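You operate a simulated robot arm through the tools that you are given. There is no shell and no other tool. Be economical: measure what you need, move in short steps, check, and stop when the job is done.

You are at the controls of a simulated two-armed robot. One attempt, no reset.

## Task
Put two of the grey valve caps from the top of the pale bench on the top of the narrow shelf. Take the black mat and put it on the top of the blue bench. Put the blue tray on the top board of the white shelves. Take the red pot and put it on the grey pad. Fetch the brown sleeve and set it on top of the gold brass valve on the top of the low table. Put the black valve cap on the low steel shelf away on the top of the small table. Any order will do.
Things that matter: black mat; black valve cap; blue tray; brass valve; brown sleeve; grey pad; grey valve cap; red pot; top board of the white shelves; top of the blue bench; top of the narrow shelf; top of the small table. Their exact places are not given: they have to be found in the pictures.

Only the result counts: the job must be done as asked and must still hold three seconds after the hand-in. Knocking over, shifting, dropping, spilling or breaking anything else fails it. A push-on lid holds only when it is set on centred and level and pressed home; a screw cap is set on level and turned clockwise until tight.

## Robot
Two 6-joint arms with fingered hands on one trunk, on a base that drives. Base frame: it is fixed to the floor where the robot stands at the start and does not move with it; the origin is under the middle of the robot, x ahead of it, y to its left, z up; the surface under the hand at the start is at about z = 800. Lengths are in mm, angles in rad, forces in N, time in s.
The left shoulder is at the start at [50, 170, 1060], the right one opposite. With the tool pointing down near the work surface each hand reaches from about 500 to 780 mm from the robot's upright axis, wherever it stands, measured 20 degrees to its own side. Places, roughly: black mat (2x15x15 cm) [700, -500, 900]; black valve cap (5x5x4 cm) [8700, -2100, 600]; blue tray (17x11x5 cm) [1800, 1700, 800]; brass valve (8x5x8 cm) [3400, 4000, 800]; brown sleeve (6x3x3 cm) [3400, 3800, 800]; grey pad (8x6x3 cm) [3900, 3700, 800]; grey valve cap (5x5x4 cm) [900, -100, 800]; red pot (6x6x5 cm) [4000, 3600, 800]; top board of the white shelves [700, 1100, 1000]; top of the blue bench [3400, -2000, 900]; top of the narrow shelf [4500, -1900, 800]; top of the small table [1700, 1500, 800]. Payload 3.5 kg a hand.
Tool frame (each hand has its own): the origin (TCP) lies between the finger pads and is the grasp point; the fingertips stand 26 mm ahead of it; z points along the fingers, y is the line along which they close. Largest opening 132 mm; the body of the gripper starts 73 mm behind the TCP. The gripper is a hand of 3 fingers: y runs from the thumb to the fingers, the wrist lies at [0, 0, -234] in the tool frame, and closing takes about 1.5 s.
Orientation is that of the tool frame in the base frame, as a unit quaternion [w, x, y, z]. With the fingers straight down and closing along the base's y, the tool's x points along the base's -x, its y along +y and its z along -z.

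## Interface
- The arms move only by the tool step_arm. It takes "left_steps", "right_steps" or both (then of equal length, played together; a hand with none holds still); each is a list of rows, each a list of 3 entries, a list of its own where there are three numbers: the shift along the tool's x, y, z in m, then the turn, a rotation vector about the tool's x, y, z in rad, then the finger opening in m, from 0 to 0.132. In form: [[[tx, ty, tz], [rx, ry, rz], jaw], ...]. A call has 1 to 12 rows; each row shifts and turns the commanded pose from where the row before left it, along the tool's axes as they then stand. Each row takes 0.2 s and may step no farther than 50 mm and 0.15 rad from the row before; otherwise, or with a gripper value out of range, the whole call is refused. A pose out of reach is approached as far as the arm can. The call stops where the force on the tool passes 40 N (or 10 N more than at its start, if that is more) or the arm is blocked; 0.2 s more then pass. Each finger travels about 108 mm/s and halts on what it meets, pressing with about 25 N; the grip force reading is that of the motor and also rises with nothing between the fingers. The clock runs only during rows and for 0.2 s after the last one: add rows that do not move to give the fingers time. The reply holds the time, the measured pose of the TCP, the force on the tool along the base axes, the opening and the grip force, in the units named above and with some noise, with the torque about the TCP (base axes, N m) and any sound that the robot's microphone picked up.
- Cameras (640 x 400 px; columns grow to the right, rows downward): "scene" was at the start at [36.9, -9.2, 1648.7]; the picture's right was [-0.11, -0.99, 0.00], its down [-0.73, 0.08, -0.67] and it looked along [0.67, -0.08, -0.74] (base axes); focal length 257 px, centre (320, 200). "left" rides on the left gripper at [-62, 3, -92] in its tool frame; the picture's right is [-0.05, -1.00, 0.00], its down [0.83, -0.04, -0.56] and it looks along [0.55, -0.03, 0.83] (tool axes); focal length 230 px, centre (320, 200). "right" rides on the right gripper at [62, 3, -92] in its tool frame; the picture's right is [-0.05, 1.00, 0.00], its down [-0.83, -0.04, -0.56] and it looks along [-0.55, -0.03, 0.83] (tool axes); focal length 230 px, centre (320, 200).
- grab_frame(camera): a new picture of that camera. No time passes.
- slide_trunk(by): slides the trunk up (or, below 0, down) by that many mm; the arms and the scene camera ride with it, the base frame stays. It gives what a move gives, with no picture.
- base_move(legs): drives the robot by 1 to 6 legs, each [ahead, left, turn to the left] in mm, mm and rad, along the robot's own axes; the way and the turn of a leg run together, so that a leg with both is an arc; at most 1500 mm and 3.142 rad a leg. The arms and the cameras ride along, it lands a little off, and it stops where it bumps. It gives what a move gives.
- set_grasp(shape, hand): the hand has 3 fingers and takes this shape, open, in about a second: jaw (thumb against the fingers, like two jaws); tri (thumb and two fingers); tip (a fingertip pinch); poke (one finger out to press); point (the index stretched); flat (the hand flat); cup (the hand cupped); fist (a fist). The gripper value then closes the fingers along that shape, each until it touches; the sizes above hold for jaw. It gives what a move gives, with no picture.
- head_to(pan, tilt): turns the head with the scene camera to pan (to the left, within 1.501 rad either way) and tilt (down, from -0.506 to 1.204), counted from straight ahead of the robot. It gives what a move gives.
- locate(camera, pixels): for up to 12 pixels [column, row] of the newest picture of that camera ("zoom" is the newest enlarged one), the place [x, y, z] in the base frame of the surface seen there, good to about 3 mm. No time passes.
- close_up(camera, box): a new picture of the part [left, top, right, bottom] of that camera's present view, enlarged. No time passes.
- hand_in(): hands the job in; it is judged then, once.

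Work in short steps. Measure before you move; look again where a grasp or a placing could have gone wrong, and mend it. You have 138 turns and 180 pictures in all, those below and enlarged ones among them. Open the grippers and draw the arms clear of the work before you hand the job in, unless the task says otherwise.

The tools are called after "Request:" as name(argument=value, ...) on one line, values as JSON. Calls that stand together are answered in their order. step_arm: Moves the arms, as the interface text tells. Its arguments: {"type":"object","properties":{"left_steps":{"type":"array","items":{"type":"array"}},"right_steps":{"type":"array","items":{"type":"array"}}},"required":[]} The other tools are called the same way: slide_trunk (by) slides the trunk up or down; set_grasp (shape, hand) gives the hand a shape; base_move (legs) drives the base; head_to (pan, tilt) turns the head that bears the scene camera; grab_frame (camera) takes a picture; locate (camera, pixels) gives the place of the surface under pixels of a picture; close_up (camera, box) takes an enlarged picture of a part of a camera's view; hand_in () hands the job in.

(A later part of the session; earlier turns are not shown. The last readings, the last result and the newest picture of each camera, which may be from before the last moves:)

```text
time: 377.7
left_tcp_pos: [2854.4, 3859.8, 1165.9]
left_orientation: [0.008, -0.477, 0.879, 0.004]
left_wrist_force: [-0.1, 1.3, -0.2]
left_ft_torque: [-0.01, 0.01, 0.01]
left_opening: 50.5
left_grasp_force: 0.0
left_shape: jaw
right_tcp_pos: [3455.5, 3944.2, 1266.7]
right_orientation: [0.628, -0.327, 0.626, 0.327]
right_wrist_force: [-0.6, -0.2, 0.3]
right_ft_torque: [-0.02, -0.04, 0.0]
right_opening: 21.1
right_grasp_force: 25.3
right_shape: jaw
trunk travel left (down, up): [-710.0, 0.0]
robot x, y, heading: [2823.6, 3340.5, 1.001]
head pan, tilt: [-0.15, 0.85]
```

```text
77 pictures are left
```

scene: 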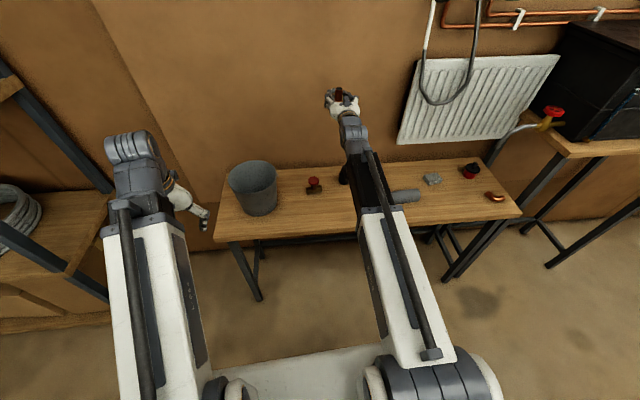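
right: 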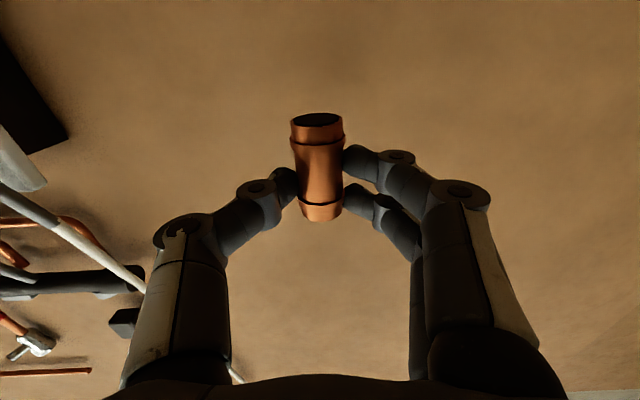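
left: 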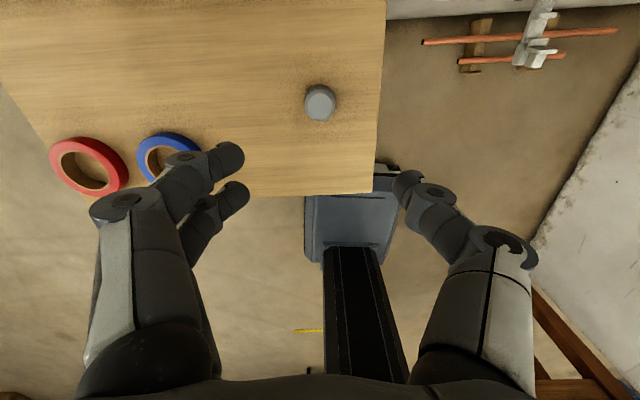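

Hand is horizontal, sleeve upright (x points down). I move over the disc and descend to z≈990.

Request:
step_arm(right_steps=[[[0, 0.0456, -0.0072], [0, 0, 0], 0], [[0, 0.0456, -0.0072], [0, 0, 0], 0], [[0.046, 0, 0], [0, 0, 0], 0], [[0.046, 0, 0], [0, 0, 0], 0], [[0.046, 0, 0], [0, 0, 0], 0], [[0.046, 0, 0], [0, 0, 0], 0], [[0.046, 0, 0], [0, 0, 0], 0], [[0.046, 0, 0], [0, 0, 0], 0]])

Request:
grab_frame(camera="right")

Request:
close_up(camera="scene", box=[260, 110, 400, 230])

```text
time: 379.5
left_tcp_pos: [2854.6, 3859.1, 1165.2]
left_orientation: [0.009, -0.478, 0.879, 0.004]
left_wrist_force: [-0.3, -0.4, -0.6]
left_ft_torque: [0.0, -0.04, -0.01]
left_opening: 50.5
left_grasp_force: 0.0
left_shape: jaw
right_tcp_pos: [3372.5, 3982.5, 987.8]
right_orientation: [0.627, -0.326, 0.627, 0.327]
right_wrist_force: [-0.4, 0.1, 0.8]
right_ft_torque: [-0.02, 0.01, 0.03]
right_opening: 21.3
right_grasp_force: 25.1
right_shape: jaw
trunk travel left (down, up): [-710.0, 0.0]
robot x, y, heading: [2825.6, 3340.2, 1.0]
head pan, tilt: [-0.15, 0.85]
```

```text
76 pictures are left
```

right: 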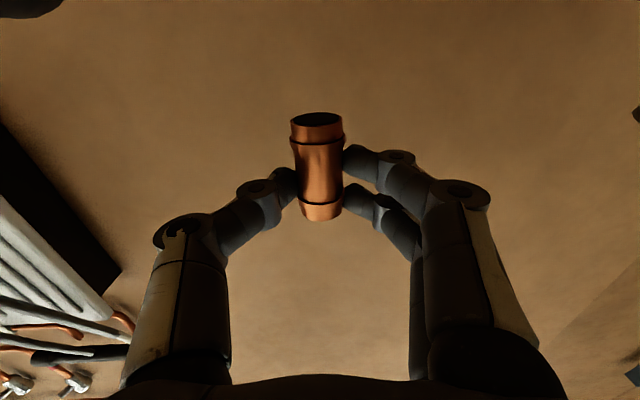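

```text
3.33 times, centred on (330, 170) of scene
```

zoom: 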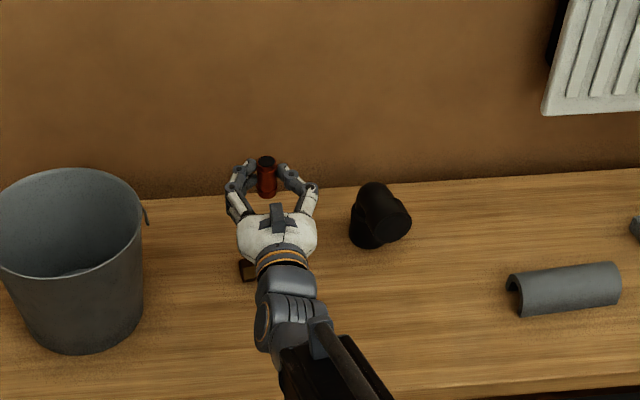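

I check the sleeve's actual position at zoom (266,160).

Request:
locate(camera="zoom", pixels=[[266, 160], [266, 163], [258, 178], [275, 178], [266, 185], [266, 195]])

Request:
locate(camera="right", pixels=[[318, 160], [318, 180], [317, 121], [321, 212]])

```text
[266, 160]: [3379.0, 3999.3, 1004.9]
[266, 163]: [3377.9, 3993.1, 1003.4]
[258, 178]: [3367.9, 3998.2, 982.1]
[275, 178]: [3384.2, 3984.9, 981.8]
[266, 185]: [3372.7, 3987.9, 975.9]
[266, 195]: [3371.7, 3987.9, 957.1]
```

```text
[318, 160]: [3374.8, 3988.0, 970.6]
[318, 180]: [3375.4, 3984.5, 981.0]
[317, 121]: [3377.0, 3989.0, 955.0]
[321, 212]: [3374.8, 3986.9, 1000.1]
```

The sleeve's axis is at ≈(3381,3999), matching the disc. I lower 60 mm, then in 3 mm rows until contact.

Request:
step_arm(right_steps=[[[0.03, 0, 0], [0, 0, 0], 0], [[0.03, 0, 0], [0, 0, 0], 0], [[0.003, 0, 0], [0, 0, 0], 0], [[0.003, 0, 0], [0, 0, 0], 0]])

Request:
step_arm(right_steps=[[[0.002, 0, 0], [0, 0, 0], 0]])

Request:
step_arm(right_steps=[[[0.002, 0, 0], [0, 0, 0], 0]])

Request:
grab_frame(camera="right")

Request:
close_up(camera="scene", box=[260, 110, 400, 230])

```text
time: 380.5
left_tcp_pos: [2853.2, 3859.3, 1165.4]
left_orientation: [0.009, -0.478, 0.878, 0.004]
left_wrist_force: [-0.2, 0.4, -0.4]
left_ft_torque: [0.02, -0.03, -0.01]
left_opening: 50.6
left_grasp_force: 0.0
left_shape: jaw
right_tcp_pos: [3372.7, 3982.2, 924.0]
right_orientation: [0.627, -0.327, 0.627, 0.326]
right_wrist_force: [0.1, 0.4, 0.3]
right_ft_torque: [0.01, -0.03, 0.01]
right_opening: 20.9
right_grasp_force: 25.0
right_shape: jaw
trunk travel left (down, up): [-710.0, 0.0]
robot x, y, heading: [2828.1, 3341.6, 0.993]
head pan, tilt: [-0.15, 0.85]
```

```text
time: 380.9
left_tcp_pos: [2854.5, 3859.6, 1167.0]
left_orientation: [0.009, -0.477, 0.879, 0.005]
left_wrist_force: [0.3, 0.0, -0.4]
left_ft_torque: [0.0, 0.01, 0.0]
left_opening: 50.4
left_grasp_force: 0.0
left_shape: jaw
right_tcp_pos: [3372.3, 3982.3, 921.0]
right_orientation: [0.627, -0.327, 0.627, 0.327]
right_wrist_force: [-0.5, 0.4, -0.1]
right_ft_torque: [-0.02, -0.01, 0.02]
right_opening: 20.8
right_grasp_force: 24.8
right_shape: jaw
trunk travel left (down, up): [-710.0, 0.0]
robot x, y, heading: [2824.1, 3343.5, 0.997]
head pan, tilt: [-0.15, 0.85]
```

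```text
time: 381.3
left_tcp_pos: [2854.1, 3859.6, 1166.4]
left_orientation: [0.009, -0.477, 0.879, 0.005]
left_wrist_force: [-0.6, -0.9, -0.2]
left_ft_torque: [0.04, -0.01, -0.03]
left_opening: 50.6
left_grasp_force: 0.1
left_shape: jaw
right_tcp_pos: [3373.9, 3982.5, 919.2]
right_orientation: [0.627, -0.327, 0.627, 0.327]
right_wrist_force: [-0.6, -0.9, -0.1]
right_ft_torque: [0.04, 0.04, 0.0]
right_opening: 21.1
right_grasp_force: 24.7
right_shape: jaw
trunk travel left (down, up): [-710.0, 0.0]
robot x, y, heading: [2826.4, 3340.7, 0.999]
head pan, tilt: [-0.15, 0.85]
```

```text
74 pictures are left
```

right: 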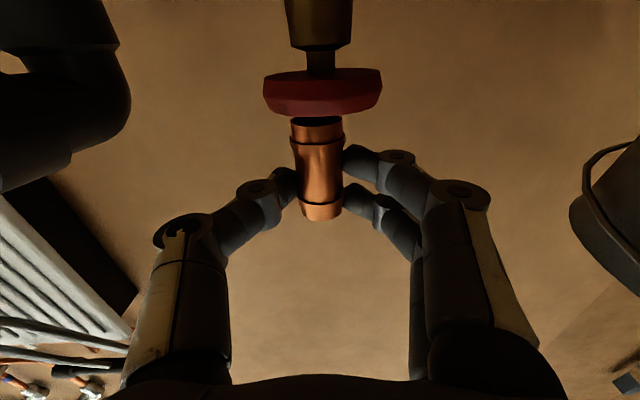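

```text
3.33 times, centred on (330, 170) of scene
```

zoom: 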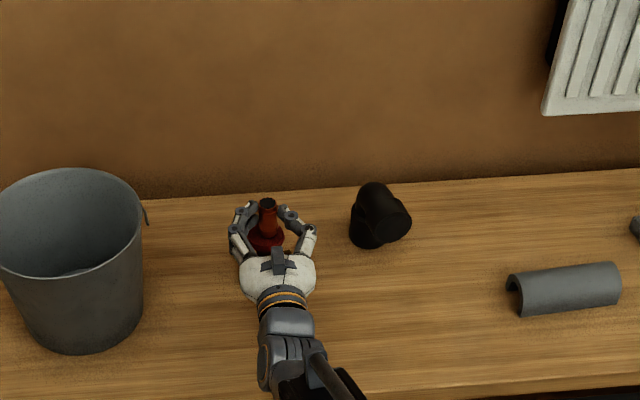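

Right camera shows the sleeve centred right over the red disc with a tiny gap. I keep lowering in 1.5 mm steps watching the force.

Request:
step_arm(right_steps=[[[0.0015, 0, 0], [0, 0, 0], 0]])

Request:
step_arm(right_steps=[[[0.0015, 0, 0], [0, 0, 0], 0]])

Request:
step_arm(right_steps=[[[0.001, 0, 0], [0, 0, 0], 0]])

```text
time: 381.7
left_tcp_pos: [2853.3, 3860.5, 1165.8]
left_orientation: [0.008, -0.476, 0.879, 0.005]
left_wrist_force: [-0.3, -0.6, -0.7]
left_ft_torque: [-0.02, 0.0, -0.01]
left_opening: 50.3
left_grasp_force: 0.0
left_shape: jaw
right_tcp_pos: [3373.2, 3983.1, 918.6]
right_orientation: [0.627, -0.328, 0.627, 0.327]
right_wrist_force: [-0.1, -0.4, 0.0]
right_ft_torque: [-0.02, -0.04, 0.03]
right_opening: 20.8
right_grasp_force: 24.9
right_shape: jaw
trunk travel left (down, up): [-710.0, 0.0]
robot x, y, heading: [2825.5, 3340.4, 0.997]
head pan, tilt: [-0.15, 0.85]
```

```text
time: 382.1
left_tcp_pos: [2853.1, 3859.8, 1166.0]
left_orientation: [0.009, -0.477, 0.879, 0.005]
left_wrist_force: [0.1, -0.6, 0.4]
left_ft_torque: [0.0, -0.02, -0.01]
left_opening: 50.5
left_grasp_force: 0.2
left_shape: jaw
right_tcp_pos: [3374.8, 3983.7, 915.9]
right_orientation: [0.627, -0.327, 0.627, 0.326]
right_wrist_force: [-0.5, -0.8, 0.3]
right_ft_torque: [-0.01, 0.03, 0.03]
right_opening: 20.9
right_grasp_force: 24.8
right_shape: jaw
trunk travel left (down, up): [-710.0, 0.0]
robot x, y, heading: [2824.7, 3337.1, 0.997]
head pan, tilt: [-0.15, 0.85]
```

```text
time: 382.5
left_tcp_pos: [2854.6, 3859.7, 1166.1]
left_orientation: [0.009, -0.477, 0.879, 0.005]
left_wrist_force: [0.3, 0.9, 0.7]
left_ft_torque: [0.01, 0.0, 0.02]
left_opening: 50.5
left_grasp_force: 0.1
left_shape: jaw
right_tcp_pos: [3374.3, 3983.3, 916.0]
right_orientation: [0.627, -0.327, 0.627, 0.326]
right_wrist_force: [-0.1, 0.2, -0.1]
right_ft_torque: [-0.03, 0.02, -0.03]
right_opening: 20.9
right_grasp_force: 25.0
right_shape: jaw
trunk travel left (down, up): [-710.0, 0.0]
robot x, y, heading: [2825.3, 3339.9, 0.995]
head pan, tilt: [-0.15, 0.85]
```

Still no contact; I view the gap and continue.

Request:
close_up(camera="right", box=[250, 50, 400, 150])

Request:
step_arm(right_steps=[[[0.0015, 0, 0], [0, 0, 0], 0]])

Request:
step_arm(right_steps=[[[0.0015, 0, 0], [0, 0, 0], 0]])

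```text
4.00 times, centred on (325, 100) of right
```

zoom: 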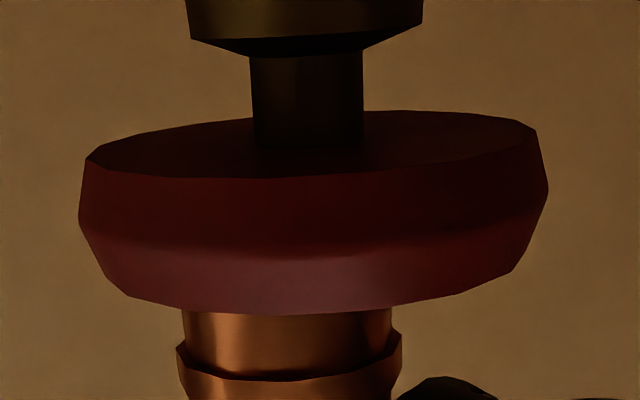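

```text
time: 382.9
left_tcp_pos: [2853.7, 3860.3, 1166.2]
left_orientation: [0.009, -0.478, 0.879, 0.004]
left_wrist_force: [-0.4, -0.1, -0.3]
left_ft_torque: [0.0, 0.03, -0.03]
left_opening: 50.4
left_grasp_force: 0.1
left_shape: jaw
right_tcp_pos: [3373.5, 3983.1, 912.4]
right_orientation: [0.627, -0.327, 0.627, 0.327]
right_wrist_force: [0.3, 0.2, 1.0]
right_ft_torque: [-0.02, 0.0, -0.02]
right_opening: 21.1
right_grasp_force: 25.3
right_shape: jaw
trunk travel left (down, up): [-710.0, 0.0]
robot x, y, heading: [2824.4, 3340.5, 0.998]
head pan, tilt: [-0.15, 0.85]
```

```text
time: 383.3
left_tcp_pos: [2853.8, 3859.2, 1166.0]
left_orientation: [0.009, -0.477, 0.879, 0.005]
left_wrist_force: [0.9, 0.2, 1.2]
left_ft_torque: [-0.04, 0.0, -0.02]
left_opening: 50.6
left_grasp_force: 0.1
left_shape: jaw
right_tcp_pos: [3372.7, 3982.9, 912.6]
right_orientation: [0.628, -0.326, 0.627, 0.327]
right_wrist_force: [-0.4, -1.0, 2.8]
right_ft_torque: [0.05, -0.01, -0.02]
right_opening: 21.0
right_grasp_force: 25.2
right_shape: jaw
trunk travel left (down, up): [-710.0, 0.0]
robot x, y, heading: [2822.3, 3340.0, 0.998]
head pan, tilt: [-0.15, 0.85]
```

Contact (2.8 N). I open slowly and draw straight back.

Request:
step_arm(right_steps=[[[0.0005, 0, 0], [0, 0, 0], 0.02], [[0, 0, 0], [0, 0, 0], 0.026], [[0, 0, 0], [0, 0, 0], 0.034], [[0, 0, 0], [0, 0, 0], 0.05], [[0, 0, 0], [0, 0, 0], 0.07], [[0, 0, 0], [0, 0, 0], 0.07], [[0, 0, 0], [0, 0, 0], 0.07]])

Request:
grab_frame(camera="right")

```text
time: 384.9
left_tcp_pos: [2854.7, 3859.0, 1166.1]
left_orientation: [0.008, -0.478, 0.879, 0.005]
left_wrist_force: [0.3, -0.3, -0.4]
left_ft_torque: [-0.01, 0.04, 0.01]
left_opening: 50.5
left_grasp_force: 0.0
left_shape: jaw
right_tcp_pos: [3373.6, 3984.1, 911.1]
right_orientation: [0.627, -0.327, 0.627, 0.328]
right_wrist_force: [0.6, 0.4, 0.1]
right_ft_torque: [0.01, 0.0, -0.02]
right_opening: 69.5
right_grasp_force: 0.1
right_shape: jaw
trunk travel left (down, up): [-710.0, 0.0]
robot x, y, heading: [2825.6, 3337.9, 0.992]
head pan, tilt: [-0.15, 0.85]
```

```text
71 pictures are left
```

right: 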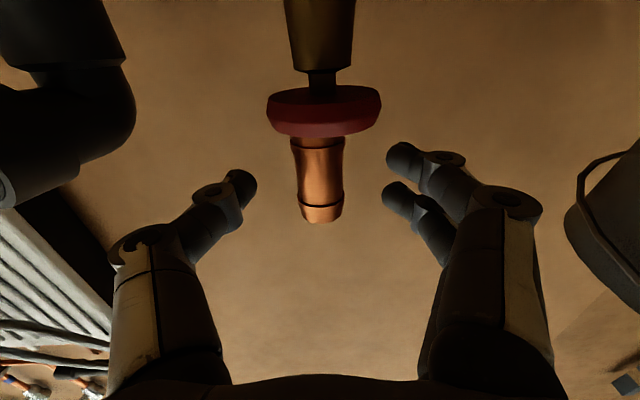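

It stands upright on the disc. I withdraw the hand straight back.

Request:
step_arm(right_steps=[[[0, 0, -0.02], [0, 0, 0], 0.07], [[0, 0, -0.03], [0, 0, 0], 0.07], [[0, 0, -0.04], [0, 0, 0], 0.07], [[0, 0, -0.04], [0, 0, 0], 0.07], [[-0.045, 0, 0], [0, 0, 0], 0.07], [[-0.045, 0, 0], [0, 0, 0], 0.07], [[-0.045, 0, 0], [0, 0, 0], 0.07], [[-0.045, 0, 0], [0, 0, 0], 0.07], [[-0.045, 0, 0], [0, 0, 0], 0.07]])

Request:
close_up(camera="scene", box=[260, 130, 400, 230])

```text
time: 386.9
left_tcp_pos: [2854.6, 3859.2, 1166.5]
left_orientation: [0.008, -0.477, 0.879, 0.004]
left_wrist_force: [1.1, -0.2, 0.1]
left_ft_torque: [-0.05, 0.03, 0.0]
left_opening: 50.6
left_grasp_force: 0.1
left_shape: jaw
right_tcp_pos: [3298.8, 3876.3, 1137.2]
right_orientation: [0.627, -0.327, 0.627, 0.327]
right_wrist_force: [0.0, -0.5, -0.7]
right_ft_torque: [-0.01, 0.0, 0.0]
right_opening: 69.2
right_grasp_force: 0.0
right_shape: jaw
trunk travel left (down, up): [-710.0, 0.0]
robot x, y, heading: [2825.0, 3339.8, 0.996]
head pan, tilt: [-0.15, 0.85]
```

```text
4.00 times, centred on (330, 180) of scene
```

zoom: 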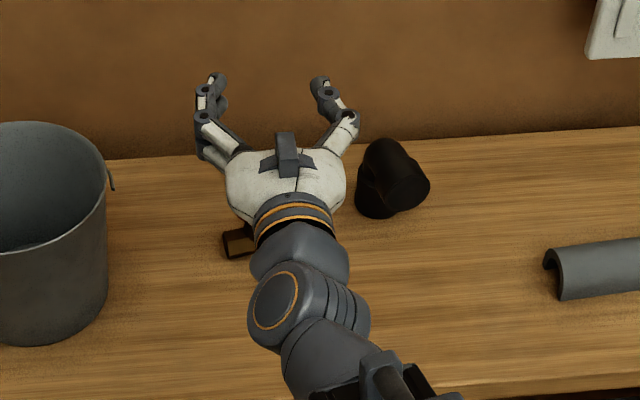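

The sleeve stays (hand now clear). I pitch the hand back down and move along the table toward the pot.

Request:
step_arm(right_steps=[[[0.017, 0, 0], [0, 0.1428, 0], 0.09], [[0.017, 0, 0], [0, 0.1428, 0], 0.09], [[0.017, 0, 0], [0, 0.1428, 0], 0.09], [[0.017, 0, 0], [0, 0.1428, 0], 0.09], [[0.017, 0, 0], [0, 0.1428, 0], 0.09], [[0.017, 0, 0], [0, 0.1428, 0], 0.09], [[0.017, 0, 0], [0, 0.1428, 0], 0.09], [[0.017, 0, 0], [0, 0.1428, 0], 0.09], [[0.017, 0, 0], [0, 0.1428, 0], 0.09], [[0.017, 0, 0], [0, 0.1428, 0], 0.09], [[0.017, 0, 0], [0, 0.1428, 0], 0.09]])

Request:
base_move(legs=[[0, -631, 0], [215, 0, 0]])

Request:
head_to(pan=-0.1, tilt=0.85)

Request:
grab_frame(camera="scene")

Request:
grab_frame(camera="right")

```text
time: 389.3
left_tcp_pos: [2854.4, 3860.4, 1165.4]
left_orientation: [0.008, -0.477, 0.879, 0.005]
left_wrist_force: [0.2, 0.3, -0.3]
left_ft_torque: [0.01, -0.01, -0.01]
left_opening: 50.7
left_grasp_force: 0.1
left_shape: jaw
right_tcp_pos: [3236.3, 3786.3, 1009.3]
right_orientation: [0.0, -0.462, 0.887, -0.001]
right_wrist_force: [-0.4, -0.6, 0.7]
right_ft_torque: [0.03, 0.02, -0.01]
right_opening: 89.7
right_grasp_force: 0.1
right_shape: jaw
trunk travel left (down, up): [-710.0, 0.0]
robot x, y, heading: [2825.0, 3339.3, 0.991]
head pan, tilt: [-0.15, 0.85]
```

```text
time: 394.1
left_tcp_pos: [3503.0, 3696.9, 1165.8]
left_orientation: [0.007, -0.476, 0.88, 0.004]
left_wrist_force: [0.7, -0.7, 0.5]
left_ft_torque: [-0.01, 0.01, 0.02]
left_opening: 50.4
left_grasp_force: 0.1
left_shape: jaw
right_tcp_pos: [3884.0, 3621.7, 1009.1]
right_orientation: [0.0, -0.46, 0.888, -0.001]
right_wrist_force: [0.2, 0.4, 0.0]
right_ft_torque: [0.0, -0.01, 0.03]
right_opening: 89.9
right_grasp_force: 0.0
right_shape: jaw
trunk travel left (down, up): [-710.0, 0.0]
robot x, y, heading: [3472.1, 3178.5, 0.992]
head pan, tilt: [-0.15, 0.85]
```

```text
time: 394.7
left_tcp_pos: [3501.8, 3695.9, 1166.9]
left_orientation: [0.009, -0.475, 0.88, 0.005]
left_wrist_force: [0.7, 0.4, -0.9]
left_ft_torque: [-0.01, 0.0, 0.0]
left_opening: 50.5
left_grasp_force: 0.1
left_shape: jaw
right_tcp_pos: [3884.7, 3621.0, 1008.9]
right_orientation: [0.001, -0.461, 0.887, 0.001]
right_wrist_force: [-0.3, -0.6, -0.4]
right_ft_torque: [-0.01, -0.02, 0.01]
right_opening: 89.7
right_grasp_force: 0.1
right_shape: jaw
trunk travel left (down, up): [-710.0, 0.0]
robot x, y, heading: [3470.0, 3176.8, 0.986]
head pan, tilt: [-0.099, 0.85]
```

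```text
69 pictures are left
```

scene: 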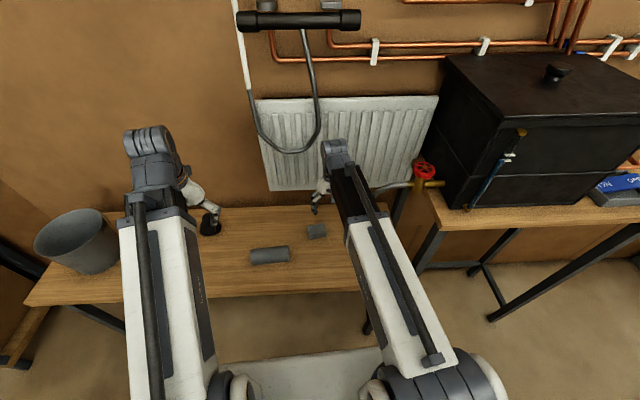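

```text
68 pictures are left
```

right: 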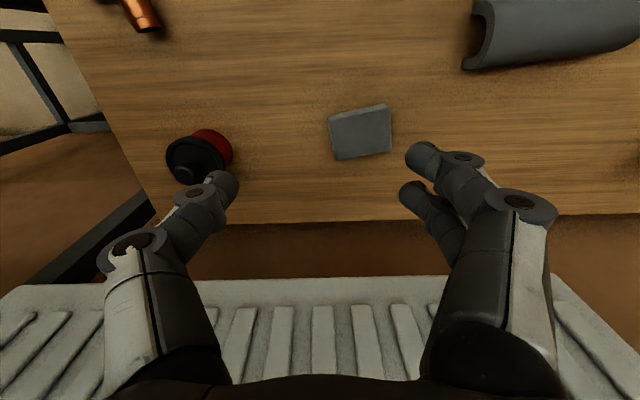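

I measure the pad and the pot from the right camera.

Request:
locate(camera="right", pixels=[[360, 132], [332, 117], [388, 108], [337, 158], [389, 150], [200, 155], [183, 172], [212, 140], [170, 155], [228, 155], [320, 300]])

Request:
close_up(camera="right", box=[130, 80, 410, 220])

```text
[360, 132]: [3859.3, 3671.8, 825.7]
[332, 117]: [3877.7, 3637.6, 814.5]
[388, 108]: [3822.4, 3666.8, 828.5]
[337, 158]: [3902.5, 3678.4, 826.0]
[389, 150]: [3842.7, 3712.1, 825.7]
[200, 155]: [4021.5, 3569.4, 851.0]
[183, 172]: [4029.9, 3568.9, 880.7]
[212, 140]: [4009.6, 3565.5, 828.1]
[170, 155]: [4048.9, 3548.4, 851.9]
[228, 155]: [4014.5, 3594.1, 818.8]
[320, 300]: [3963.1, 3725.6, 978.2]
```

```text
2.29 times, centred on (270, 150) of right
```

zoom: 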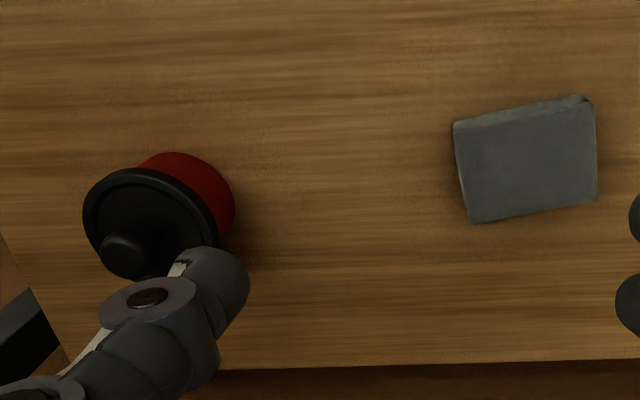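

Lid top z≈851 with a knob to ≈880. I move the hand over the pot at height and look.

Request:
step_arm(right_steps=[[[-0.008, -0.037, 0], [0, 0, 0], 0.1], [[-0.008, -0.037, 0], [0, 0, 0], 0.1], [[-0.008, -0.037, 0], [0, 0, 0], 0.1], [[-0.008, -0.037, 0], [0, 0, 0], 0.1]])

Request:
grab_frame(camera="right")

Request:
close_up(camera="right", box=[250, 70, 390, 210])

```text
time: 395.7
left_tcp_pos: [3501.1, 3696.9, 1168.1]
left_orientation: [0.008, -0.476, 0.879, 0.005]
left_wrist_force: [0.6, -0.1, 0.8]
left_ft_torque: [0.02, 0.09, -0.03]
left_opening: 50.5
left_grasp_force: 0.1
left_shape: jaw
right_tcp_pos: [3997.2, 3574.3, 1007.4]
right_orientation: [-0.009, -0.462, 0.887, 0.007]
right_wrist_force: [-25.6, 4.8, 8.2]
right_ft_torque: [-1.03, -2.16, -1.54]
right_opening: 99.8
right_grasp_force: 0.0
right_shape: jaw
trunk travel left (down, up): [-710.0, 0.0]
robot x, y, heading: [3469.6, 3177.0, 0.991]
head pan, tilt: [-0.099, 0.85]
stopped in row 4 (right hand): the force on the tool passed its limit at 97 N (the readings are from after the stop); the commanded pose is now the measured one
```

```text
66 pictures are left
```

right: 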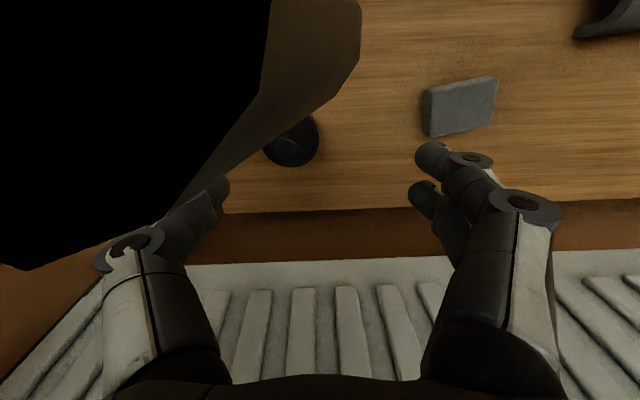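

```text
2.86 times, centred on (320, 140) of right
```

zoom: 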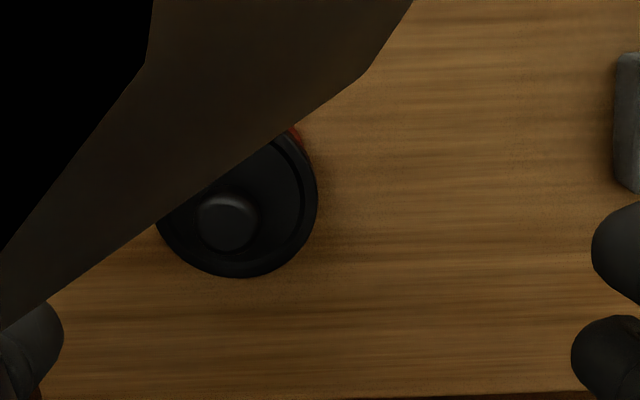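

The hand touched the tank's tap/box on the right (force stop). I back off left and inspect.

Request:
step_arm(right_steps=[[[0, 0.03, 0], [0, 0, 0], 0.1], [[0, 0.04, 0], [0, 0, 0], 0.1]])

Request:
close_up(camera="scene", box=[280, 90, 480, 270])

Request:
grab_frame(camera="right")

```text
time: 396.3
left_tcp_pos: [3501.6, 3695.8, 1166.2]
left_orientation: [0.008, -0.475, 0.88, 0.004]
left_wrist_force: [-0.5, 0.8, 0.6]
left_ft_torque: [0.02, 0.01, 0.04]
left_opening: 50.8
left_grasp_force: 0.0
left_shape: jaw
right_tcp_pos: [3942.9, 3613.9, 1010.1]
right_orientation: [-0.006, -0.462, 0.887, 0.005]
right_wrist_force: [-0.7, 0.8, 0.1]
right_ft_torque: [-0.03, 0.03, 0.02]
right_opening: 99.7
right_grasp_force: 0.1
right_shape: jaw
trunk travel left (down, up): [-710.0, 0.0]
robot x, y, heading: [3472.6, 3175.4, 0.993]
head pan, tilt: [-0.099, 0.85]
```

```text
2.22 times, centred on (380, 180) of scene
```

zoom: 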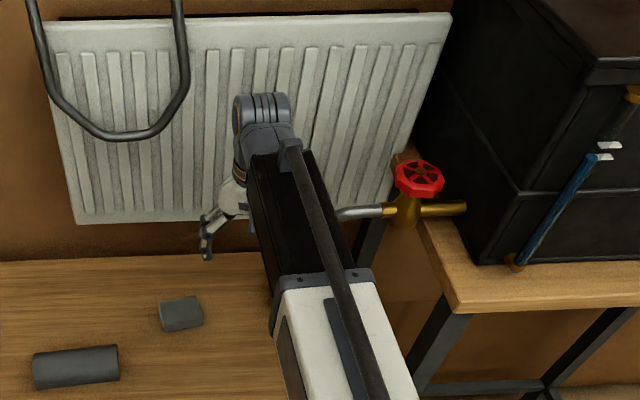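

```text
63 pictures are left
```

right: 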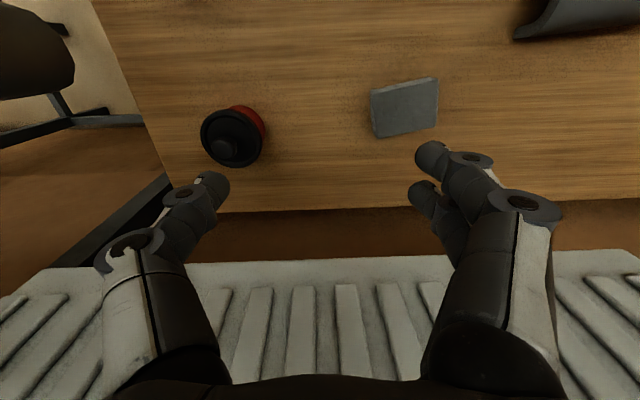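

I locate the tap spout relative to the pot.

Request:
locate(camera="zoom", pixels=[[345, 214], [372, 210], [405, 215], [455, 208], [420, 170], [428, 250], [455, 310]])

Request:
locate(camera="right", pixels=[[40, 55], [65, 70], [30, 90], [232, 136], [215, 150], [252, 130], [224, 145], [320, 290], [250, 118]])

Request:
close_up(camera="right", box=[170, 80, 290, 190])

```text
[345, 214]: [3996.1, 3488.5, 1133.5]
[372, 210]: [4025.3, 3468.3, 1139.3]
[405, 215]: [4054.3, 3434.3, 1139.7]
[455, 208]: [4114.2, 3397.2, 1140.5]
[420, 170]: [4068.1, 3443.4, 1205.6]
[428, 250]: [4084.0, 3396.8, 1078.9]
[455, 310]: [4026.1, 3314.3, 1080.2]
```

```text
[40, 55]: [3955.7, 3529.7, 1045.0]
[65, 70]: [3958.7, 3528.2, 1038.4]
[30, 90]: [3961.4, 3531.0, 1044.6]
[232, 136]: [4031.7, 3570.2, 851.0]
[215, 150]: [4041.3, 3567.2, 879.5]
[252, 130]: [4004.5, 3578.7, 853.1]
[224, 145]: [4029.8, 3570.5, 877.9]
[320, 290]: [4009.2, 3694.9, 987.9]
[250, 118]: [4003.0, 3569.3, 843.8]
```

```text
3.64 times, centred on (230, 135) of right
```

zoom: 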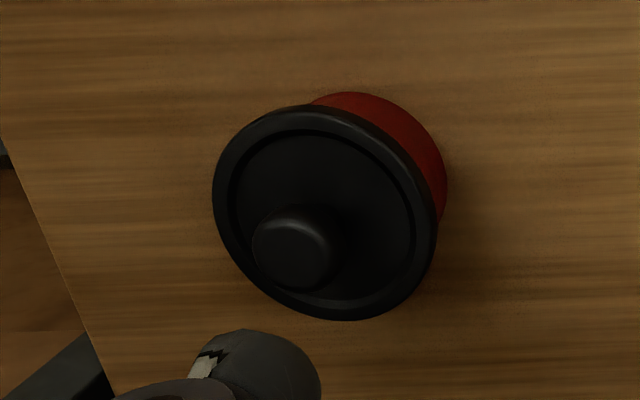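

I need the arm link's height over the spout; I take a fresh scene picture and measure.

Request:
grab_frame(camera="scene")

Request:
locate(camera="scene", pixels=[[357, 133], [365, 155], [372, 180], [385, 215], [395, 250], [340, 175], [352, 150], [395, 187], [410, 300]])

```text
61 pictures are left
```

scene: 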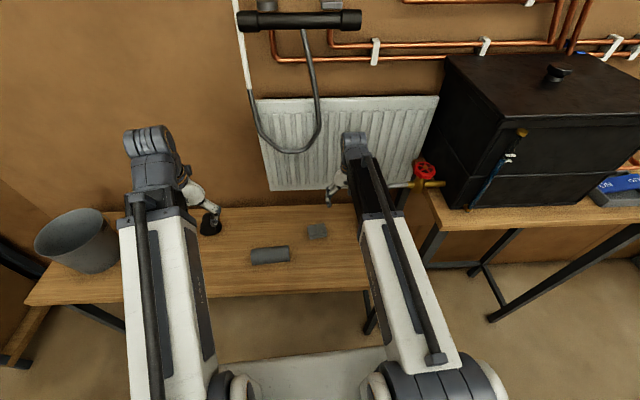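

```text
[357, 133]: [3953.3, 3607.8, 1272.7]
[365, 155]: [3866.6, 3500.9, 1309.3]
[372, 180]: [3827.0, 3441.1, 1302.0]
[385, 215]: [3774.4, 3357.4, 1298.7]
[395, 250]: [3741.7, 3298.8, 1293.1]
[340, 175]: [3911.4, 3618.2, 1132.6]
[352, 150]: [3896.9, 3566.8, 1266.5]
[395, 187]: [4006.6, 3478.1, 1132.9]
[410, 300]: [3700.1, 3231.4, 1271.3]
```

A top grasp would hit the spout (z 1040–1140) with the camera/forearm. I'll go in low with the hand pitched near-horizontal under the spout. I check the copper bend and pot outline positions.

Request:
step_arm(right_steps=[[[0.04, 0.01, 0], [0, 0, 0], 0.1], [[0.045, 0, 0], [0, 0, 0], 0.1]])

Request:
grab_frame(camera="right")

```text
time: 396.9
left_tcp_pos: [3501.2, 3694.4, 1167.8]
left_orientation: [0.009, -0.476, 0.879, 0.004]
left_wrist_force: [0.6, -0.6, 0.2]
left_ft_torque: [0.04, -0.01, 0.0]
left_opening: 50.8
left_grasp_force: 0.1
left_shape: jaw
right_tcp_pos: [3886.4, 3548.0, 1008.8]
right_orientation: [-0.007, -0.463, 0.886, 0.005]
right_wrist_force: [-0.1, -0.1, -0.6]
right_ft_torque: [0.0, 0.04, 0.01]
right_opening: 99.9
right_grasp_force: 0.2
right_shape: jaw
trunk travel left (down, up): [-710.0, 0.0]
robot x, y, heading: [3469.8, 3176.6, 0.993]
head pan, tilt: [-0.099, 0.85]
```

```text
60 pictures are left
```

right: 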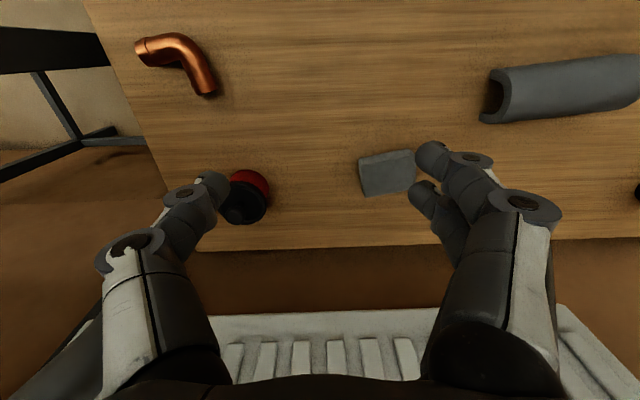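

I measure the bend and the pot's body edge.

Request:
locate(camera="right", pixels=[[212, 88], [140, 48], [185, 45], [250, 178], [268, 185], [245, 205], [245, 215], [490, 110], [366, 190], [415, 160], [60, 375]])

Request:
close_up(camera="right", box=[120, 20, 300, 240])

```text
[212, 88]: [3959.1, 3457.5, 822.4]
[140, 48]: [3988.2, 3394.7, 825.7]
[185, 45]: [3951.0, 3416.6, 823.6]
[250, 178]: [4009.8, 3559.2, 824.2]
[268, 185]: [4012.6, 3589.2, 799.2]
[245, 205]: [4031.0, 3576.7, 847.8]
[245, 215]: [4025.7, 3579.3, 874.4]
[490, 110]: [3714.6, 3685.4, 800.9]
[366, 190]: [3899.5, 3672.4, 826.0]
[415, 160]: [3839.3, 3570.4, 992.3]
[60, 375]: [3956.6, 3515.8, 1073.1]
```

```text
1.82 times, centred on (210, 130) of right
```

zoom: 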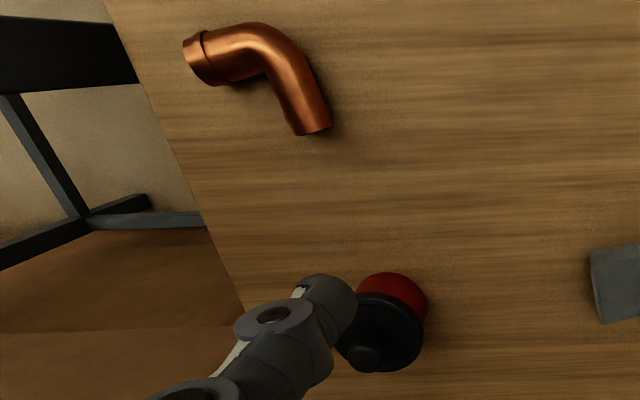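

The bend lies right in front of the pot, so I'll come from the left: heading ≈0.6, hand nearly horizontal, passing under the spout. First reposition the base further back, then pitch the hand by 75°.

Request:
base_move(legs=[[-12, 221, 0], [0, 0, -0.393], [-250, 0, 0]])

Request:
step_arm(right_steps=[[[-0.033, 0, 0], [0, -0.1454, 0], 0.09], [[-0.033, 0, 0], [0, -0.1454, 0], 0.09], [[-0.033, 0, 0], [0, -0.1454, 0], 0.09], [[-0.033, 0, 0], [0, -0.1454, 0], 0.09], [[-0.033, 0, 0], [0, -0.1454, 0], 0.09], [[-0.033, 0, 0], [0, -0.1454, 0], 0.09], [[-0.033, 0, 0], [0, -0.1454, 0], 0.09], [[-0.033, 0, 0], [0, -0.1454, 0], 0.09], [[-0.033, 0, 0], [0, -0.1454, 0], 0.09]])

Request:
head_to(pan=-0.1, tilt=0.75)

Request:
grab_frame(camera="scene")

```text
time: 401.2
left_tcp_pos: [3295.9, 3613.7, 1167.2]
left_orientation: [0.01, -0.297, 0.955, 0.004]
left_wrist_force: [0.0, 0.4, -0.4]
left_ft_torque: [0.0, -0.02, 0.06]
left_opening: 50.6
left_grasp_force: 0.1
left_shape: jaw
right_tcp_pos: [3596.6, 3332.5, 1009.3]
right_orientation: [-0.006, -0.282, 0.959, 0.007]
right_wrist_force: [-0.2, 0.1, 0.2]
right_ft_torque: [-0.01, 0.0, 0.0]
right_opening: 99.5
right_grasp_force: 0.1
right_shape: jaw
trunk travel left (down, up): [-710.0, 0.0]
robot x, y, heading: [3073.4, 3143.8, 0.606]
head pan, tilt: [-0.099, 0.85]
```

```text
time: 403.2
left_tcp_pos: [3296.8, 3613.5, 1166.2]
left_orientation: [0.009, -0.299, 0.954, 0.002]
left_wrist_force: [-0.6, 0.1, 0.2]
left_ft_torque: [0.0, 0.01, 0.0]
left_opening: 50.3
left_grasp_force: 0.1
left_shape: jaw
right_tcp_pos: [3793.9, 3456.5, 1158.4]
right_orientation: [0.58, -0.22, 0.764, 0.178]
right_wrist_force: [1.0, 0.3, 0.2]
right_ft_torque: [0.0, 0.0, -0.02]
right_opening: 90.5
right_grasp_force: 0.1
right_shape: jaw
trunk travel left (down, up): [-710.0, 0.0]
robot x, y, heading: [3069.4, 3147.7, 0.601]
head pan, tilt: [-0.099, 0.85]
```

```text
time: 403.9
left_tcp_pos: [3295.9, 3613.7, 1166.1]
left_orientation: [0.01, -0.297, 0.955, 0.003]
left_wrist_force: [0.1, -0.3, 0.3]
left_ft_torque: [-0.01, 0.0, 0.0]
left_opening: 50.4
left_grasp_force: 0.1
left_shape: jaw
right_tcp_pos: [3794.9, 3456.7, 1157.4]
right_orientation: [0.579, -0.221, 0.765, 0.178]
right_wrist_force: [0.2, 0.1, 0.1]
right_ft_torque: [0.02, 0.01, 0.04]
right_opening: 90.5
right_grasp_force: 0.2
right_shape: jaw
trunk travel left (down, up): [-710.0, 0.0]
robot x, y, heading: [3069.6, 3144.0, 0.603]
head pan, tilt: [-0.099, 0.75]
```

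```text
58 pictures are left
```

scene: 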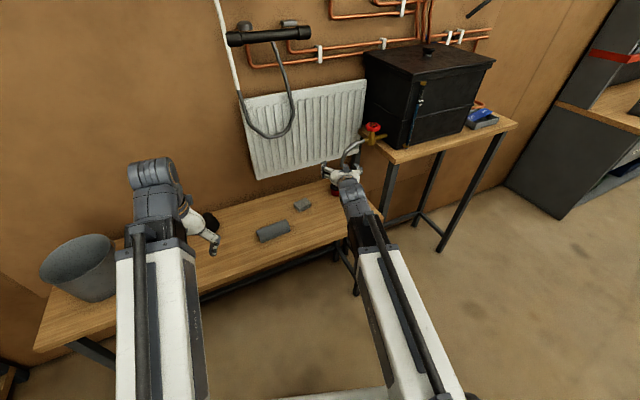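

Hand is now 15° below horizontal. I lower it to z≈880 in front of the table and view.

Request:
step_arm(right_steps=[[[0.0445, -0.0057, 0.0124], [0, 0, 0], 0.09], [[0.0445, -0.0057, 0.0124], [0, 0, 0], 0.09], [[0.0445, -0.0057, 0.0124], [0, 0, 0], 0.09], [[0.0445, -0.0057, 0.0124], [0, 0, 0], 0.09], [[0.0445, -0.0057, 0.0124], [0, 0, 0], 0.09], [[0.0445, -0.0057, 0.0124], [0, 0, 0], 0.09]])

Request:
grab_frame(camera="right")

Request:
close_up(camera="scene", box=[260, 100, 440, 280])

```text
time: 405.3
left_tcp_pos: [3296.8, 3613.8, 1166.7]
left_orientation: [0.01, -0.298, 0.955, 0.003]
left_wrist_force: [0.4, -0.1, 0.6]
left_ft_torque: [-0.02, -0.01, -0.02]
left_opening: 50.5
left_grasp_force: 0.1
left_shape: jaw
right_tcp_pos: [3805.1, 3443.2, 902.6]
right_orientation: [0.58, -0.215, 0.767, 0.171]
right_wrist_force: [0.7, -0.6, 0.6]
right_ft_torque: [0.02, -0.02, 0.01]
right_opening: 90.6
right_grasp_force: 0.1
right_shape: jaw
right hand out of reach, approached as far as the arm can: row 3, 4, 6
trunk travel left (down, up): [-710.0, 0.0]
robot x, y, heading: [3068.3, 3146.2, 0.606]
head pan, tilt: [-0.099, 0.75]
```

```text
57 pictures are left
```

right: 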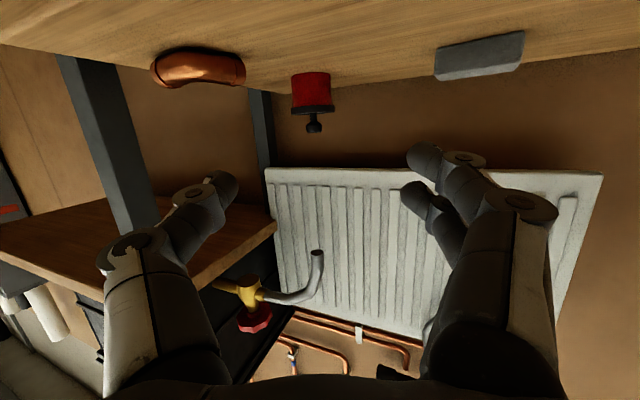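

```text
2.22 times, centred on (350, 190) of scene
```

zoom: 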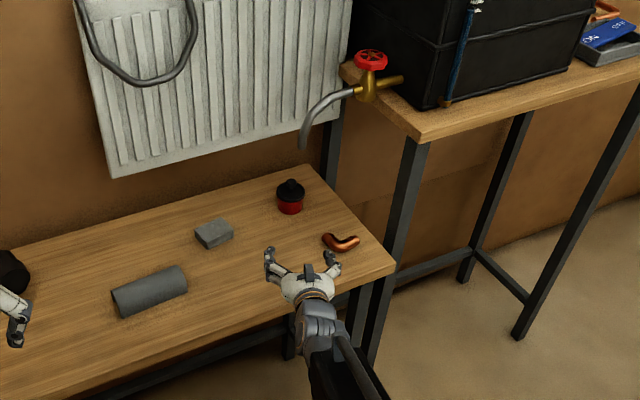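

The right-hand camera hangs below the hand when pitched forward and would hit the table; the left hand's camera sits on top instead, so I'll use the left hand. First I raise and un-pitch the right hand.

Request:
step_arm(right_steps=[[[-0.0445, 0, -0.0124], [0, 0, 0], 0.09], [[-0.0445, 0, -0.0124], [0, 0, 0], 0.09], [[-0.0445, 0, -0.0124], [0, 0, 0], 0.09], [[0.03, 0, 0], [0, 0.1454, 0], 0.09], [[0.03, 0, 0], [0, 0.1454, 0], 0.09], [[0.03, 0, 0], [0, 0.1454, 0], 0.09], [[0.03, 0, 0], [0, 0.1454, 0], 0.09], [[0.03, 0, 0], [0, 0.1454, 0], 0.09], [[0.03, 0, 0], [0, 0.1454, 0], 0.09], [[0.03, 0, 0], [0, 0.1454, 0], 0.09], [[0.03, 0, 0], [0, 0.1454, 0], 0.09], [[0.03, 0, 0], [0, 0.1454, 0], 0.09]])

Request:
step_arm(left_steps=[[[-0.033, 0, 0], [0, -0.1454, 0], 0.09], [[-0.033, 0, 0], [0, -0.1454, 0], 0.09], [[-0.033, 0, 0], [0, -0.1454, 0], 0.09], [[-0.033, 0, 0], [0, -0.1454, 0], 0.09], [[-0.033, 0, 0], [0, -0.1454, 0], 0.09], [[-0.033, 0, 0], [0, -0.1454, 0], 0.09], [[-0.033, 0, 0], [0, -0.1454, 0], 0.09], [[-0.033, 0, 0], [0, -0.1454, 0], 0.09], [[-0.033, 0, 0], [0, -0.1454, 0], 0.09]])

```text
time: 407.9
left_tcp_pos: [3296.6, 3614.7, 1166.2]
left_orientation: [0.009, -0.298, 0.955, 0.003]
left_wrist_force: [0.7, -0.4, 0.5]
left_ft_torque: [-0.04, -0.01, -0.01]
left_opening: 50.6
left_grasp_force: 0.1
left_shape: jaw
right_tcp_pos: [3664.5, 3347.8, 860.9]
right_orientation: [0.04, -0.267, 0.963, 0.015]
right_wrist_force: [1.0, 0.3, -0.7]
right_ft_torque: [0.01, 0.01, -0.01]
right_opening: 90.4
right_grasp_force: 0.1
right_shape: jaw
right hand out of reach, approached as far as the arm can: row 3, 4
trunk travel left (down, up): [-710.0, 0.0]
robot x, y, heading: [3069.3, 3143.3, 0.605]
head pan, tilt: [-0.099, 0.75]
```

```text
time: 409.9
left_tcp_pos: [3484.2, 3743.7, 1322.6]
left_orientation: [0.589, -0.233, 0.752, 0.182]
left_wrist_force: [0.1, 0.7, -0.2]
left_ft_torque: [-0.01, 0.02, -0.02]
left_opening: 89.8
left_grasp_force: 0.1
left_shape: jaw
right_tcp_pos: [3664.1, 3348.1, 860.8]
right_orientation: [0.04, -0.267, 0.963, 0.015]
right_wrist_force: [-1.2, -0.6, -0.3]
right_ft_torque: [0.01, 0.02, 0.01]
right_opening: 90.3
right_grasp_force: 0.2
right_shape: jaw
trunk travel left (down, up): [-710.0, 0.0]
robot x, y, heading: [3067.6, 3147.2, 0.606]
head pan, tilt: [-0.099, 0.75]
```

I reposition the base (heading 0.6 kept) so the left hand is ~18 cm short of the pot, tucking the right hand back.

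Request:
step_arm(right_steps=[[[0.045, -0.015, 0], [0, 0, 0], 0.05], [[0.045, -0.015, 0], [0, 0, 0], 0.05], [[0.045, -0.015, 0], [0, 0, 0], 0.05], [[0.03, -0.015, 0], [0, 0, 0], 0.05]])

Request:
base_move(legs=[[131, -313, 0]])

Request:
step_arm(left_steps=[[[0.0427, -0.0133, 0.0106], [0, 0, 0], 0.09], [[0.0427, -0.0133, 0.0106], [0, 0, 0], 0.09], [[0.0427, -0.0133, 0.0106], [0, 0, 0], 0.09], [[0.0427, -0.0133, 0.0106], [0, 0, 0], 0.09], [[0.0427, -0.0133, 0.0106], [0, 0, 0], 0.09], [[0.0427, -0.0133, 0.0106], [0, 0, 0], 0.09], [[0.0427, -0.0133, 0.0106], [0, 0, 0], 0.09], [[0.0427, -0.0133, 0.0106], [0, 0, 0], 0.09], [[0.0427, -0.0133, 0.0106], [0, 0, 0], 0.09]])

Request:
grab_frame(camera="left")

Request:
grab_frame(camera="scene")

```text
time: 410.9
left_tcp_pos: [3484.5, 3743.3, 1322.4]
left_orientation: [0.588, -0.235, 0.752, 0.184]
left_wrist_force: [0.2, 0.4, -0.5]
left_ft_torque: [-0.03, 0.01, -0.03]
left_opening: 89.9
left_grasp_force: 0.0
left_shape: jaw
right_tcp_pos: [3578.6, 3224.0, 836.5]
right_orientation: [0.039, -0.267, 0.963, 0.015]
right_wrist_force: [0.1, -0.9, -0.1]
right_ft_torque: [0.01, -0.01, -0.01]
right_opening: 50.4
right_grasp_force: 0.1
right_shape: jaw
right hand out of reach, approached as far as the arm can: row 4
trunk travel left (down, up): [-710.0, 0.0]
robot x, y, heading: [3075.1, 3140.5, 0.604]
head pan, tilt: [-0.099, 0.75]
```

```text
time: 413.1
left_tcp_pos: [3772.9, 3556.8, 1322.4]
left_orientation: [0.588, -0.234, 0.752, 0.183]
left_wrist_force: [0.0, 0.2, 0.0]
left_ft_torque: [0.0, 0.01, 0.03]
left_opening: 89.7
left_grasp_force: 0.1
left_shape: jaw
right_tcp_pos: [3865.9, 3038.0, 837.5]
right_orientation: [0.04, -0.266, 0.963, 0.015]
right_wrist_force: [0.6, 0.4, 0.9]
right_ft_torque: [0.0, -0.04, -0.03]
right_opening: 50.5
right_grasp_force: 0.0
right_shape: jaw
trunk travel left (down, up): [-710.0, 0.0]
robot x, y, heading: [3358.2, 2961.3, 0.604]
head pan, tilt: [-0.099, 0.75]
```

```text
time: 415.1
left_tcp_pos: [3832.7, 3506.8, 965.9]
left_orientation: [0.588, -0.228, 0.756, 0.175]
left_wrist_force: [0.2, 0.3, -0.3]
left_ft_torque: [-0.02, -0.05, 0.01]
left_opening: 89.4
left_grasp_force: 0.0
left_shape: jaw
left hand out of reach, approached as far as the arm can: row 2, 3, 6, 7, 8, 9
right_tcp_pos: [3864.9, 3038.5, 837.5]
right_orientation: [0.04, -0.267, 0.963, 0.015]
right_wrist_force: [-0.3, 0.2, -0.9]
right_ft_torque: [0.0, -0.01, 0.02]
right_opening: 50.4
right_grasp_force: 0.1
right_shape: jaw
trunk travel left (down, up): [-710.0, 0.0]
robot x, y, heading: [3355.2, 2960.8, 0.606]
head pan, tilt: [-0.099, 0.75]
```

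```text
55 pictures are left
```

left: 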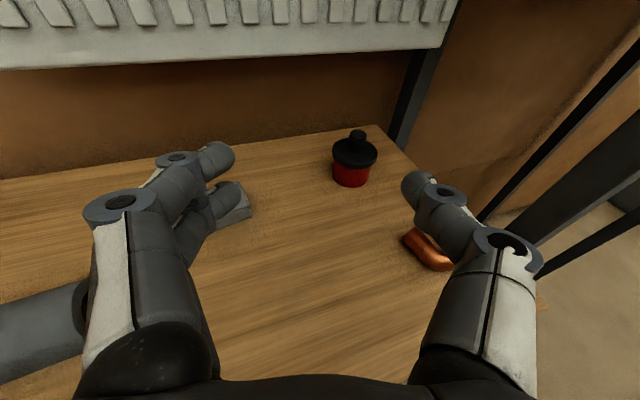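

```text
54 pictures are left
```

scene: 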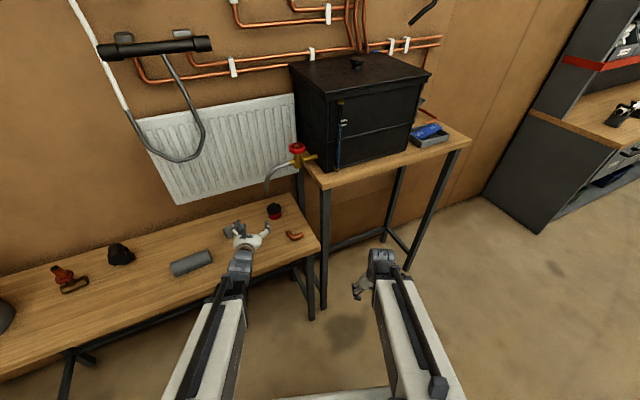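

The left view is ideal: pot at (353,160), bend to the right, pad behind the left fingers; sleeve stands on the valve (scene 65,275). I lower the trunk 100 mm and drive in 170 mm ahead, 58 mm right.

Request:
slide_trunk(by=-100)

Request:
base_move(legs=[[0, -58, 0], [160, 0, 0]])

Request:
grab_frame(camera="left")

Request:
grab_frame(camera="scene")

```text
time: 416.5
left_tcp_pos: [3832.6, 3506.3, 866.1]
left_orientation: [0.588, -0.23, 0.755, 0.175]
left_wrist_force: [-0.2, 0.3, 0.6]
left_ft_torque: [0.0, -0.02, -0.01]
left_opening: 89.6
left_grasp_force: 0.0
left_shape: jaw
right_tcp_pos: [3864.3, 3037.4, 736.6]
right_orientation: [0.041, -0.267, 0.963, 0.014]
right_wrist_force: [0.1, 0.8, 0.4]
right_ft_torque: [0.04, 0.02, 0.02]
right_opening: 50.7
right_grasp_force: 0.0
right_shape: jaw
trunk travel left (down, up): [-610.0, 100.0]
robot x, y, heading: [3361.7, 2959.2, 0.605]
head pan, tilt: [-0.099, 0.75]
```

```text
time: 418.4
left_tcp_pos: [3998.0, 3551.8, 865.6]
left_orientation: [0.588, -0.229, 0.755, 0.175]
left_wrist_force: [-0.6, -1.0, -0.4]
left_ft_torque: [0.02, -0.01, 0.01]
left_opening: 89.8
left_grasp_force: 0.0
left_shape: jaw
right_tcp_pos: [4030.3, 3082.8, 736.0]
right_orientation: [0.041, -0.267, 0.963, 0.014]
right_wrist_force: [0.2, -0.5, -0.1]
right_ft_torque: [-0.01, -0.01, -0.04]
right_opening: 50.4
right_grasp_force: 0.0
right_shape: jaw
trunk travel left (down, up): [-610.0, 100.0]
robot x, y, heading: [3521.8, 3005.4, 0.603]
head pan, tilt: [-0.099, 0.75]
```

```text
53 pictures are left
```

left: 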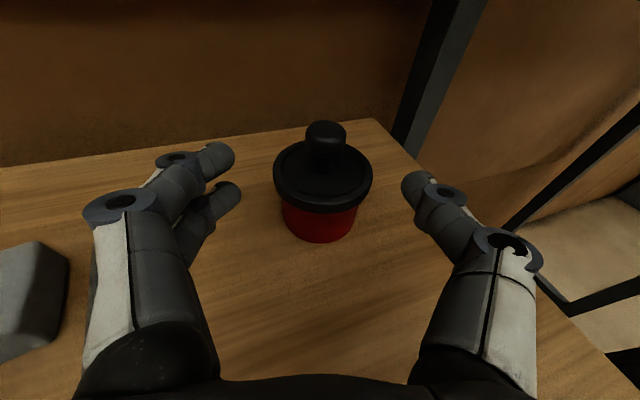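

```text
52 pictures are left
```

scene: 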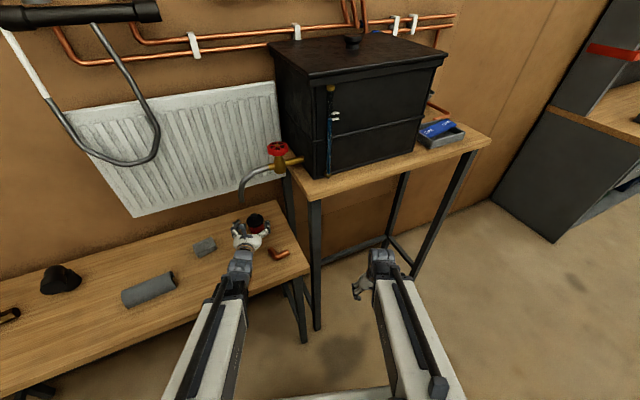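

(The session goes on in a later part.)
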